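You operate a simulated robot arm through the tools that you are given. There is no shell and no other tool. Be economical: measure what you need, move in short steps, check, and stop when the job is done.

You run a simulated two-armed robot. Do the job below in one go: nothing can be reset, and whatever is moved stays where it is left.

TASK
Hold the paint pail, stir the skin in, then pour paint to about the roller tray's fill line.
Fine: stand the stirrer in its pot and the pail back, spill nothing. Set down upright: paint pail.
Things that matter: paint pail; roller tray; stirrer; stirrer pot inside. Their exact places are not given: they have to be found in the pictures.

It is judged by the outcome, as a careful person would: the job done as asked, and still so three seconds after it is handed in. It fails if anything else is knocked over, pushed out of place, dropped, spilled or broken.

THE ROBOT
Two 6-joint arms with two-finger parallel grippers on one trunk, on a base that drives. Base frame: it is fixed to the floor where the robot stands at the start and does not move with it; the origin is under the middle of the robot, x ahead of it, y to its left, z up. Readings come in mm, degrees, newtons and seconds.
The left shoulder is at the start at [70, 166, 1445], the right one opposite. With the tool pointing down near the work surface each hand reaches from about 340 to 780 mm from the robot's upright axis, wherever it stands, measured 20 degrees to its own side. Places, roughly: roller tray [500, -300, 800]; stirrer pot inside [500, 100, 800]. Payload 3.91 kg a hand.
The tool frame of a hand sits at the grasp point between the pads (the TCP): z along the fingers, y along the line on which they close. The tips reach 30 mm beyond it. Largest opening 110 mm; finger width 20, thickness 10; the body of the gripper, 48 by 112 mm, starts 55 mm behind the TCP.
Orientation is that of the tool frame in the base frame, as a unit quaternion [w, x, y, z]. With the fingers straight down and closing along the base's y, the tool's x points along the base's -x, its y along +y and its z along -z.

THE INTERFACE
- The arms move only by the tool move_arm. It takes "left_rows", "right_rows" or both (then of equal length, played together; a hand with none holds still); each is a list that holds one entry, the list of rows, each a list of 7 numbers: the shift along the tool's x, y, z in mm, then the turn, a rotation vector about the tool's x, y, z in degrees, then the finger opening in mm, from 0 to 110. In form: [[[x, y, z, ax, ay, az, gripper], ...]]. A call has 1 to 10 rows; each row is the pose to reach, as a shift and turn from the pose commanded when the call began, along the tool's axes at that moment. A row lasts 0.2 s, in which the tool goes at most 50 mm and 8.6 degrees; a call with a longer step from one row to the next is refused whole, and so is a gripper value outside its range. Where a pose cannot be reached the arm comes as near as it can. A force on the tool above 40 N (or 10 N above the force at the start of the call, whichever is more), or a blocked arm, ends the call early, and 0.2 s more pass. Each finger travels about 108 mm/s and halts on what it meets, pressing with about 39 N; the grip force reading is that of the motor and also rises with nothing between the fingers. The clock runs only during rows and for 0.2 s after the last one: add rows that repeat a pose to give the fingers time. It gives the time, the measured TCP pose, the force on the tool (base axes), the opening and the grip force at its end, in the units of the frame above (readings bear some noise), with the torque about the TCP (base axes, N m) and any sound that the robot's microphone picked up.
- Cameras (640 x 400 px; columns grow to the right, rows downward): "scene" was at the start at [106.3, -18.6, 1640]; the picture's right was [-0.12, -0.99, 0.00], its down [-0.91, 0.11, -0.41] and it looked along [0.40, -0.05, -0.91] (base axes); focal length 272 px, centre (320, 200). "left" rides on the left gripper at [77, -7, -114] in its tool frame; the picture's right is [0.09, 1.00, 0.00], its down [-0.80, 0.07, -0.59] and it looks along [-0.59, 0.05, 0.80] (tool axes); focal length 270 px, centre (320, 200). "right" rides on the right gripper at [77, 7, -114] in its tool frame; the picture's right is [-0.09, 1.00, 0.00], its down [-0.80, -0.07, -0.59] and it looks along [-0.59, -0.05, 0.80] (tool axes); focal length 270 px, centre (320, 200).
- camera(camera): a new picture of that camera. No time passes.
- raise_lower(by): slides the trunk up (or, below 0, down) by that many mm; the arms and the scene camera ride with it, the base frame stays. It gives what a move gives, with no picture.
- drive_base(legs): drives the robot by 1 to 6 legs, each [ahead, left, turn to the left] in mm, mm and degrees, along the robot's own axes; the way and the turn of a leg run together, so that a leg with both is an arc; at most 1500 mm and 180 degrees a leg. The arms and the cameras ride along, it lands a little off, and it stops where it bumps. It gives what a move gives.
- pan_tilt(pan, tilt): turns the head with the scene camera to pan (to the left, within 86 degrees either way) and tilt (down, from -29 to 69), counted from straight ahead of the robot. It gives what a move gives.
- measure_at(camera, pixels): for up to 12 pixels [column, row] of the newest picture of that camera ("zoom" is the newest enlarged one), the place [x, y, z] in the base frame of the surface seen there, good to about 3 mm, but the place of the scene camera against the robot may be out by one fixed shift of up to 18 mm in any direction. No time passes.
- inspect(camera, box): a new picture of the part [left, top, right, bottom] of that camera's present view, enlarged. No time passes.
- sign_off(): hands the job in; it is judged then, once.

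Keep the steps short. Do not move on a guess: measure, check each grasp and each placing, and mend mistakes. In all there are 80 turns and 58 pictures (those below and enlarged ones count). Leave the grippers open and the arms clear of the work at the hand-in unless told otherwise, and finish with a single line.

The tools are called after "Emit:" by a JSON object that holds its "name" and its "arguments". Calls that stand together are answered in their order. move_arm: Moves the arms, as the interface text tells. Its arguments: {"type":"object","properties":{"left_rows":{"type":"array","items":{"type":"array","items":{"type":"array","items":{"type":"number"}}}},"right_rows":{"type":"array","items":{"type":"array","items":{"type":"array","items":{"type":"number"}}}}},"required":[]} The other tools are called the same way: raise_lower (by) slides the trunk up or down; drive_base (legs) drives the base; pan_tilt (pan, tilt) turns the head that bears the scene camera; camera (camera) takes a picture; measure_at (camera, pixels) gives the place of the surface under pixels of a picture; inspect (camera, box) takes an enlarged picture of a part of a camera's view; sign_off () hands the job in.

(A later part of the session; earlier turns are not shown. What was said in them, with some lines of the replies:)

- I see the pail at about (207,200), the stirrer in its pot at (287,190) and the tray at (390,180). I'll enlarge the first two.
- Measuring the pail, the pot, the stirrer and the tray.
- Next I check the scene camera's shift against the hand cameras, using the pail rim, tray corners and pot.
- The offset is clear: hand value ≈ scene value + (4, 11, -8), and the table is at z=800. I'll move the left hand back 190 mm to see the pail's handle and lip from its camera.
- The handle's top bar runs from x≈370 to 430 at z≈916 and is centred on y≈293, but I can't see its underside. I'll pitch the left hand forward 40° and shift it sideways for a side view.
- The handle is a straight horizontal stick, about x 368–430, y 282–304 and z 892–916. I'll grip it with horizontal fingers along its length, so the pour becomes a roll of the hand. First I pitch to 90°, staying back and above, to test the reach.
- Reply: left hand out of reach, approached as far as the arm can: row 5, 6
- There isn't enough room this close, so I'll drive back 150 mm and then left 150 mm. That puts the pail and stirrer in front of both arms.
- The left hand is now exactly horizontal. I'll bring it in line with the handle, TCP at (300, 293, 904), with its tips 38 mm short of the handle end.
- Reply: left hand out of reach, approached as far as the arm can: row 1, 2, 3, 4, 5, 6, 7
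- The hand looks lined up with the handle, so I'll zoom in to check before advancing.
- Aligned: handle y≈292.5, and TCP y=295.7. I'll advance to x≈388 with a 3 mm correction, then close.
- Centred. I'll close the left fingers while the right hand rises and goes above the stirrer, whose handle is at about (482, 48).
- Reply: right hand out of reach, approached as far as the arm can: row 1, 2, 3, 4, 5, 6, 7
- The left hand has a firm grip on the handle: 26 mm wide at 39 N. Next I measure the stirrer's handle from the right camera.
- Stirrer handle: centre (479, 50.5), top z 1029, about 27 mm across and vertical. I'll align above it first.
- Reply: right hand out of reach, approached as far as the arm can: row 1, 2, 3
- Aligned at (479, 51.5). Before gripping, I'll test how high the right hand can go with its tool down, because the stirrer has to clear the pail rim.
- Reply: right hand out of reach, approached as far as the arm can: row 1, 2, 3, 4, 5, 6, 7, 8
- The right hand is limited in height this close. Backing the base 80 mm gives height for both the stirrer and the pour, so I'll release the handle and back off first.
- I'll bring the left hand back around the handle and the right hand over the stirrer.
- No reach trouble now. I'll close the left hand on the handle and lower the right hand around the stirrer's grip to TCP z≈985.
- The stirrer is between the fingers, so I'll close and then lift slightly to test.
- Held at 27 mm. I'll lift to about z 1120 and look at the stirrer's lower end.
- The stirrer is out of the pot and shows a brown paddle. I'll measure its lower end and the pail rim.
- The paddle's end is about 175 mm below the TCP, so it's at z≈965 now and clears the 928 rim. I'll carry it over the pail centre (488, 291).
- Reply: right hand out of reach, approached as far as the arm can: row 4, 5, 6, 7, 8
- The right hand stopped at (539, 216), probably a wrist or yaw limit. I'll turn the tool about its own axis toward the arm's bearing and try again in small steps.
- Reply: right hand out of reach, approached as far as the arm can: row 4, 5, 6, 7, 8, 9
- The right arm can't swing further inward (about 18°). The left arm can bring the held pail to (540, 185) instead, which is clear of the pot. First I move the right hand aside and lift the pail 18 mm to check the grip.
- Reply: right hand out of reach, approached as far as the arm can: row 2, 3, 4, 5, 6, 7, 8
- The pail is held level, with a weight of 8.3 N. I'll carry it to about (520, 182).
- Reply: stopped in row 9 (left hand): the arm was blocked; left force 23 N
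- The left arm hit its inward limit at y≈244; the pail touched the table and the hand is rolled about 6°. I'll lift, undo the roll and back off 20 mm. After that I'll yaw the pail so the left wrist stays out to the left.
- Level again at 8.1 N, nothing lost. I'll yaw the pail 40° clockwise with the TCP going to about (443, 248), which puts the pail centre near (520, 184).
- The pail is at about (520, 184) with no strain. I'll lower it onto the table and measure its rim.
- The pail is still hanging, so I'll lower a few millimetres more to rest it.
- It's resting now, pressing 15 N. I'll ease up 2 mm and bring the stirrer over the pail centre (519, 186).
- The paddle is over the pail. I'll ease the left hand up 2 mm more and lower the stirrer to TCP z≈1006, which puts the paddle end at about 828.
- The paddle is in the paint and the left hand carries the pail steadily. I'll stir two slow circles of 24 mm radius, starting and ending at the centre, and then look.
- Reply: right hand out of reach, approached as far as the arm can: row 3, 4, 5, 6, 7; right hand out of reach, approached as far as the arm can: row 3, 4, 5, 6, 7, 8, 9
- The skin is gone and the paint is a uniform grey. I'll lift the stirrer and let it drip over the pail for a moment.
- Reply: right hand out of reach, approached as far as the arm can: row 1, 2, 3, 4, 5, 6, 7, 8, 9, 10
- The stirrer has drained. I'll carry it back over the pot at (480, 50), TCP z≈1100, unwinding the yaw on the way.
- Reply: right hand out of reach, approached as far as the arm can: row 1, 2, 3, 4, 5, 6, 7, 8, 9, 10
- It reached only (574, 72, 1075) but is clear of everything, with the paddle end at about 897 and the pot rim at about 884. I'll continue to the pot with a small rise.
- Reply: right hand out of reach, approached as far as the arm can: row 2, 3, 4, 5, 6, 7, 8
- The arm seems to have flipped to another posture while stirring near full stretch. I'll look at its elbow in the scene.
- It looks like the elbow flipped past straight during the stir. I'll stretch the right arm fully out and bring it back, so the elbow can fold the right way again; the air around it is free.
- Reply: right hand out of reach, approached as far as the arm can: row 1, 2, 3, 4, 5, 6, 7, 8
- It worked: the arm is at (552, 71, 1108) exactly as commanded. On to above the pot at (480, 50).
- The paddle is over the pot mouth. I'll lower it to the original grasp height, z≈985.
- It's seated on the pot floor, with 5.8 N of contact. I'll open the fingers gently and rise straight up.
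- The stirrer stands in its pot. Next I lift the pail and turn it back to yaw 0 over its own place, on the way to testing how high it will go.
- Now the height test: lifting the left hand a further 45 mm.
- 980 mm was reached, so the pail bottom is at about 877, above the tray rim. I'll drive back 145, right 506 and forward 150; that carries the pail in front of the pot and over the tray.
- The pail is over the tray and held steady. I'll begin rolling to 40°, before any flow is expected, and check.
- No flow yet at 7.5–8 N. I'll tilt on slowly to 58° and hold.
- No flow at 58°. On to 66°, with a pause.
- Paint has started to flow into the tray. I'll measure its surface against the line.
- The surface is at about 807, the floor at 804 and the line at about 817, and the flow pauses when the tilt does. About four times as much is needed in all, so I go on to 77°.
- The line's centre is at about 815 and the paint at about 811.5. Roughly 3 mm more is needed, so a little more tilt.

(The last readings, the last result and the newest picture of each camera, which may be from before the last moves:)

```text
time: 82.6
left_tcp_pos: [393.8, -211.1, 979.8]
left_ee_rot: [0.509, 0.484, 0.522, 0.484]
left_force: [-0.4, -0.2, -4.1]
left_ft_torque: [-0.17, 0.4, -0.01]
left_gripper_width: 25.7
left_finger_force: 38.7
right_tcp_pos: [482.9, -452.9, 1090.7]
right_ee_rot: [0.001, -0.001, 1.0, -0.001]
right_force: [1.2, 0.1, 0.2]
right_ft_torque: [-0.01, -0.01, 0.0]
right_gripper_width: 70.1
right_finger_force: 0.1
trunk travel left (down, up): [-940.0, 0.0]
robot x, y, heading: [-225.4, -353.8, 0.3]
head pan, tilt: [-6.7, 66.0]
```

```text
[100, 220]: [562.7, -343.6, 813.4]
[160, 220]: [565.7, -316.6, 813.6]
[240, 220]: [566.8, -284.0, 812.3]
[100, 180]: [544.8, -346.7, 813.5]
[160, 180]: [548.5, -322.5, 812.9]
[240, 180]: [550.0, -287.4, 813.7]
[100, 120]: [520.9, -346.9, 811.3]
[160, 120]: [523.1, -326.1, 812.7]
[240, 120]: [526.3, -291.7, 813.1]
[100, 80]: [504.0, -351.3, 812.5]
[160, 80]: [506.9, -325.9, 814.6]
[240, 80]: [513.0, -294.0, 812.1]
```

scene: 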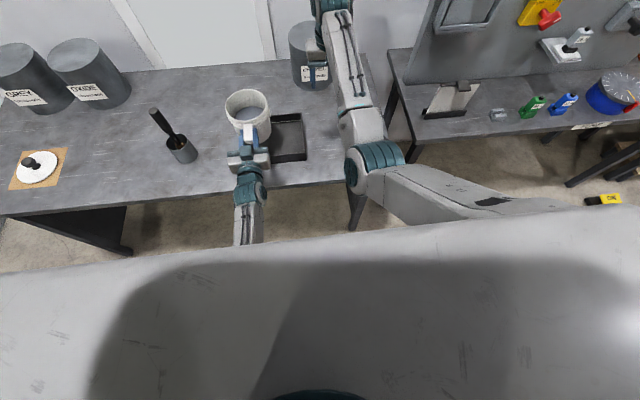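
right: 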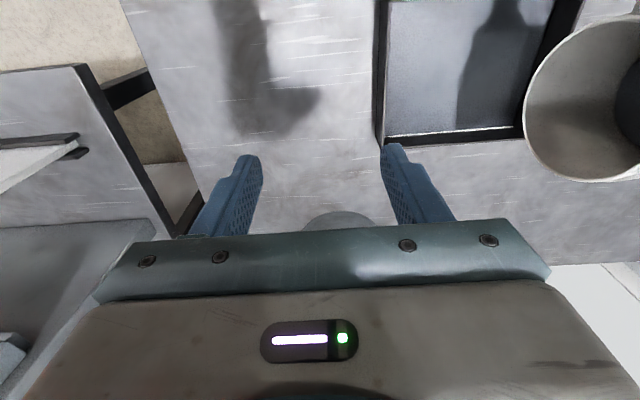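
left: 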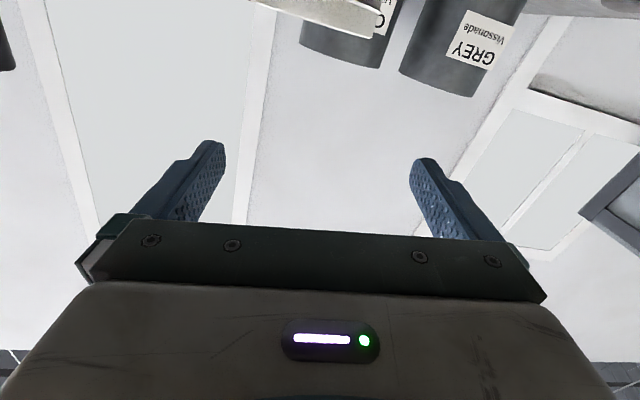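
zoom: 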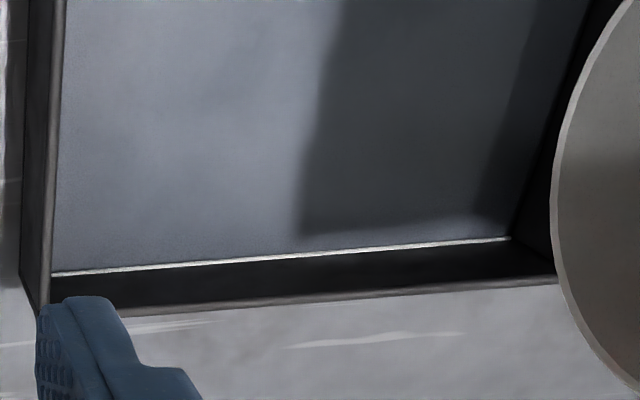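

The paint now covers the lower part of the line at about 813, so the fill line is reached. I'll roll the pail back upright over the tray.

Emit:
{"name": "move_arm", "arguments": {"left_rows": [[[0, 0, 0, 0, 0, -6, 0], [0, 0, 0, 0, 0, -12, 0], [0, 0, 0, 0, 0, -18, 0], [0, 0, 0, 0, 0, -24, 0], [0, 0, 0, 0, 0, -29, 0], [0, 0, 0, 0, 0, -34, 0], [0, 0, 0, 0, 0, -38, 0], [0, 0, 0, 0, 0, -42, 0], [0, 0, 0, 0, 0, -46, 0], [0, 0, 0, 0, 0, -46, 0]]]}}

Emit:
{"name": "move_arm", "arguments": {"left_rows": [[[0, 0, 0, 0, 0, -5, 0], [0, 0, 0, 0, 0, -10, 0], [0, 0, 0, 0, 0, -15, 0], [0, 0, 0, 0, 0, -20, 0], [0, 0, 0, 0, 0, -25, 0], [0, 0, 0, 0, 0, -30, 0], [0, 0, 0, 0, 0, -35, 0], [0, 0, 0, 0, 0, -40.5, 0], [0, 0, 0, 0, 0, -40.5, 0], [0, 0, 0, 0, 0, -40.5, 0]]]}}

Emit:
{"name": "camera", "arguments": {"camera": "scene"}}

```text
time: 84.8
left_tcp_pos: [394.5, -211.0, 980.4]
left_ee_rot: [0.658, 0.241, 0.669, 0.247]
left_force: [-0.6, 0.1, -4.0]
left_ft_torque: [-0.05, 0.38, -0.02]
left_gripper_width: 25.9
left_finger_force: 38.6
right_tcp_pos: [483.5, -452.4, 1091.0]
right_ee_rot: [0.001, -0.001, 1.0, 0.0]
right_force: [0.4, 0.6, 0.0]
right_ft_torque: [0.01, -0.03, 0.0]
right_gripper_width: 70.2
right_finger_force: 0.0
trunk travel left (down, up): [-940.0, 0.0]
robot x, y, heading: [-224.5, -350.4, 0.1]
head pan, tilt: [-6.7, 66.0]
```

```text
time: 87.0
left_tcp_pos: [393.7, -210.6, 981.2]
left_ee_rot: [0.703, -0.005, 0.711, 0.004]
left_force: [0.8, 0.3, -4.3]
left_ft_torque: [0.04, 0.39, 0.0]
left_gripper_width: 25.7
left_finger_force: 39.0
right_tcp_pos: [483.0, -453.0, 1090.3]
right_ee_rot: [0.002, -0.001, 1.0, -0.001]
right_force: [0.0, -0.2, -0.8]
right_ft_torque: [-0.01, 0.06, 0.01]
right_gripper_width: 70.0
right_finger_force: 0.0
trunk travel left (down, up): [-940.0, 0.0]
robot x, y, heading: [-224.0, -354.5, -0.3]
head pan, tilt: [-6.7, 66.0]
```

```text
5 pictures are left
```

scene: 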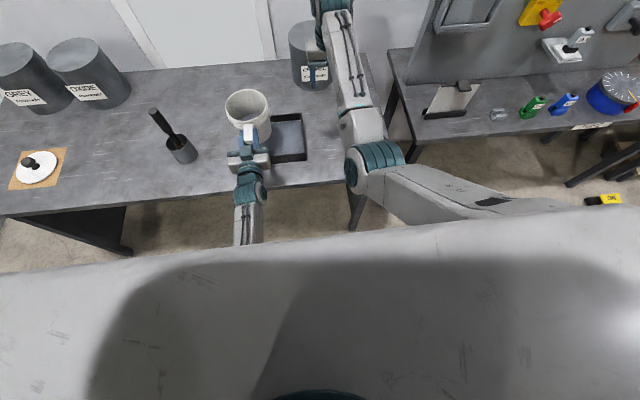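

Upright again, with everything in place. I'll drive the same way back to the pail's home.

Emit:
{"name": "drive_base", "arguments": {"legs": [[-150, 0, 0], [0, 251, 0], [0, 251, 0], [145, 0, 0]]}}

```text
time: 92.2
left_tcp_pos: [383.9, 289.1, 981.4]
left_ee_rot: [0.703, -0.005, 0.711, 0.004]
left_force: [-0.5, 0.8, -3.4]
left_ft_torque: [0.0, 0.35, 0.04]
left_gripper_width: 26.0
left_finger_force: 39.0
right_tcp_pos: [473.8, 48.0, 1091.9]
right_ee_rot: [0.001, -0.001, 1.0, 0.0]
right_force: [0.4, 1.4, -0.2]
right_ft_torque: [0.0, 0.0, 0.02]
right_gripper_width: 69.9
right_finger_force: 0.1
trunk travel left (down, up): [-940.0, 0.0]
robot x, y, heading: [-235.3, 144.7, 0.0]
head pan, tilt: [-6.7, 66.0]
```

Now a small correction (+5, +4) and lowering to just above the table.

Emit:
{"name": "move_arm", "arguments": {"left_rows": [[[15, 2, 2, 0, 0, 0, 0], [30, 4, 5, 0, 0, 0, 0], [45, 4, 5, 0, 0, 0, 0], [58, 4, 5, 0, 0, 0, 0], [68, 4, 5, 0, 0, 0, 0], [74, 4, 5, 0, 0, 0, 0], [77, 4, 5, 0, 0, 0, 0], [77, 4, 5, 0, 0, 0, 0]]]}}

Emit:
{"name": "move_arm", "arguments": {"left_rows": [[[0.7, 0, 0, 0, 0, 0, 0], [1.4, 0, 0, 0, 0, 0, 0], [2.1, 0, 0, 0, 0, 0, 0], [2.8, 0, 0, 0, 0, 0, 0], [2.8, 0, 0, 0, 0, 0, 0]]]}}

```text
time: 94.0
left_tcp_pos: [390.6, 292.7, 902.7]
left_ee_rot: [0.703, -0.006, 0.712, 0.005]
left_force: [-0.3, 1.5, -4.3]
left_ft_torque: [0.01, 0.39, 0.01]
left_gripper_width: 25.8
left_finger_force: 38.6
right_tcp_pos: [476.7, 47.6, 1090.0]
right_ee_rot: [0.001, 0.0, 1.0, -0.001]
right_force: [-0.2, 0.4, 0.0]
right_ft_torque: [-0.01, 0.01, 0.02]
right_gripper_width: 70.1
right_finger_force: 0.1
trunk travel left (down, up): [-940.0, 0.0]
robot x, y, heading: [-231.6, 146.6, 0.5]
head pan, tilt: [-6.7, 66.0]
```

```text
time: 95.2
left_tcp_pos: [390.1, 292.1, 901.9]
left_ee_rot: [0.704, -0.005, 0.71, 0.005]
left_force: [3.8, 0.5, 4.2]
left_ft_torque: [0.02, -0.45, 0.02]
left_gripper_width: 25.7
left_finger_force: 38.8
right_tcp_pos: [476.6, 48.2, 1090.9]
right_ee_rot: [0.001, -0.001, 1.0, 0.0]
right_force: [0.5, 0.5, -0.6]
right_ft_torque: [0.02, 0.03, 0.01]
right_gripper_width: 70.1
right_finger_force: 0.1
trunk travel left (down, up): [-940.0, 0.0]
robot x, y, heading: [-233.0, 145.2, 0.0]
head pan, tilt: [-6.7, 66.0]
```

The pail is resting, with contact at +4 N. I'll open slowly and check before backing away.

Emit:
{"name": "move_arm", "arguments": {"left_rows": [[[0, 0, 0, 0, 0, 0, 22], [0, 0, 0, 0, 0, 0, 30], [0, 0, 0, 0, 0, 0, 45], [0, 0, 0, 0, 0, 0, 60], [0, 0, 0, 0, 0, 0, 60], [0, 0, -25, 0, 0, 0, 60], [0, 0, -55, 0, 0, 0, 60], [0, 0, -85, 0, 0, 0, 60], [0, 0, -100, 0, 0, 0, 60]]]}}

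Emit:
{"name": "camera", "arguments": {"camera": "scene"}}

```text
time: 97.2
left_tcp_pos: [290.2, 290.7, 902.3]
left_ee_rot: [0.703, -0.005, 0.711, 0.004]
left_force: [0.8, 0.6, 0.1]
left_ft_torque: [0.0, -0.01, 0.0]
left_gripper_width: 59.8
left_finger_force: 0.1
right_tcp_pos: [476.0, 47.0, 1091.7]
right_ee_rot: [0.001, -0.001, 1.0, 0.0]
right_force: [-0.3, 0.2, 0.1]
right_ft_torque: [0.02, 0.01, -0.03]
right_gripper_width: 69.9
right_finger_force: 0.0
trunk travel left (down, up): [-940.0, 0.0]
robot x, y, heading: [-229.7, 143.7, -0.2]
head pan, tilt: [-6.7, 66.0]
```

```text
4 pictures are left
```

scene: 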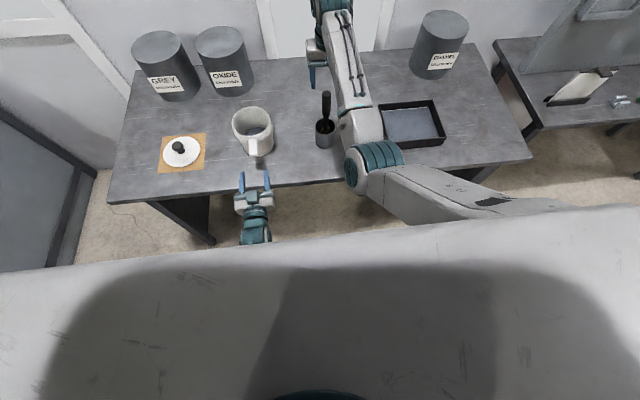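

The pail is upright in its place, the stirrer is in its pot and the tray is filled with no spills. I'll back the robot clear and open the grippers.

Emit:
{"name": "drive_base", "arguments": {"legs": [[-200, 0, 0]]}}

Emit:
{"name": "move_arm", "arguments": {"left_rows": [[[0, 0, 0, 0, 0, 0, 80], [0, 0, 0, 0, 0, 0, 110], [0, 0, 0, 0, 0, 0, 110], [0, 0, 0, 0, 0, 0, 110]]], "right_rows": [[[0, 0, 0, 0, 0, 0, 90], [0, 0, 0, 0, 0, 0, 110], [0, 0, 0, 0, 0, 0, 110], [0, 0, 0, 0, 0, 0, 110]]]}}

Emit:
{"name": "inspect", "arguments": {"camera": "scene", "box": [140, 0, 480, 200]}}

```text
time: 98.8
left_tcp_pos: [94.9, 290.9, 900.4]
left_ee_rot: [0.702, -0.005, 0.712, 0.004]
left_force: [-0.1, 0.1, 0.1]
left_ft_torque: [-0.01, -0.01, 0.0]
left_gripper_width: 59.7
left_finger_force: 0.0
right_tcp_pos: [279.9, 46.6, 1088.9]
right_ee_rot: [0.0, -0.001, 1.0, 0.0]
right_force: [-1.0, -0.3, 0.9]
right_ft_torque: [0.02, 0.05, 0.0]
right_gripper_width: 70.3
right_finger_force: 0.1
trunk travel left (down, up): [-940.0, 0.0]
robot x, y, heading: [-432.7, 144.6, 0.0]
head pan, tilt: [-6.7, 66.0]
```

```text
time: 99.8
left_tcp_pos: [91.9, 291.0, 901.8]
left_ee_rot: [0.704, -0.006, 0.71, 0.005]
left_force: [0.0, 0.4, 0.3]
left_ft_torque: [-0.01, -0.02, -0.05]
left_gripper_width: 110.2
left_finger_force: 0.0
right_tcp_pos: [276.5, 46.5, 1090.6]
right_ee_rot: [0.001, -0.001, 1.0, 0.001]
right_force: [0.4, -0.3, -0.4]
right_ft_torque: [0.01, 0.02, -0.01]
right_gripper_width: 109.8
right_finger_force: 0.0
trunk travel left (down, up): [-940.0, 0.0]
robot x, y, heading: [-430.6, 145.7, 0.2]
head pan, tilt: [-6.7, 66.0]
```

```text
1.88 times, centred on (310, 100) of scene
```

zoom: 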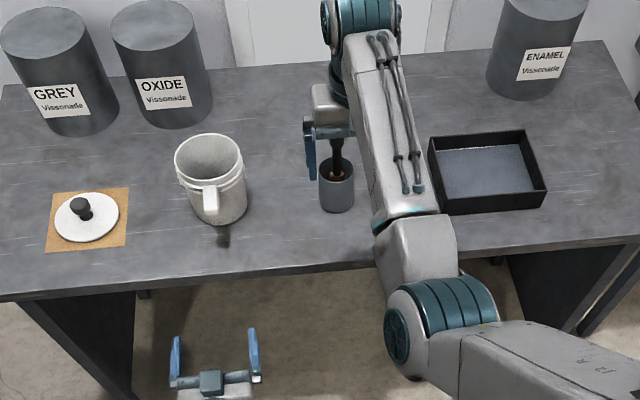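

Everything is in place: the pail is upright, the stirrer is in its pot, the tray is filled to about the line and the table is clean. The arms are clear, so I'm handing in.

Emit:
{"name": "sign_off", "arguments": {}}

```text
The job is handed in.
```

The skin is stirred in, the roller tray is filled to about its fill line with no spills seen, the stirrer stands in its pot, and the paint pail is upright back in its place.
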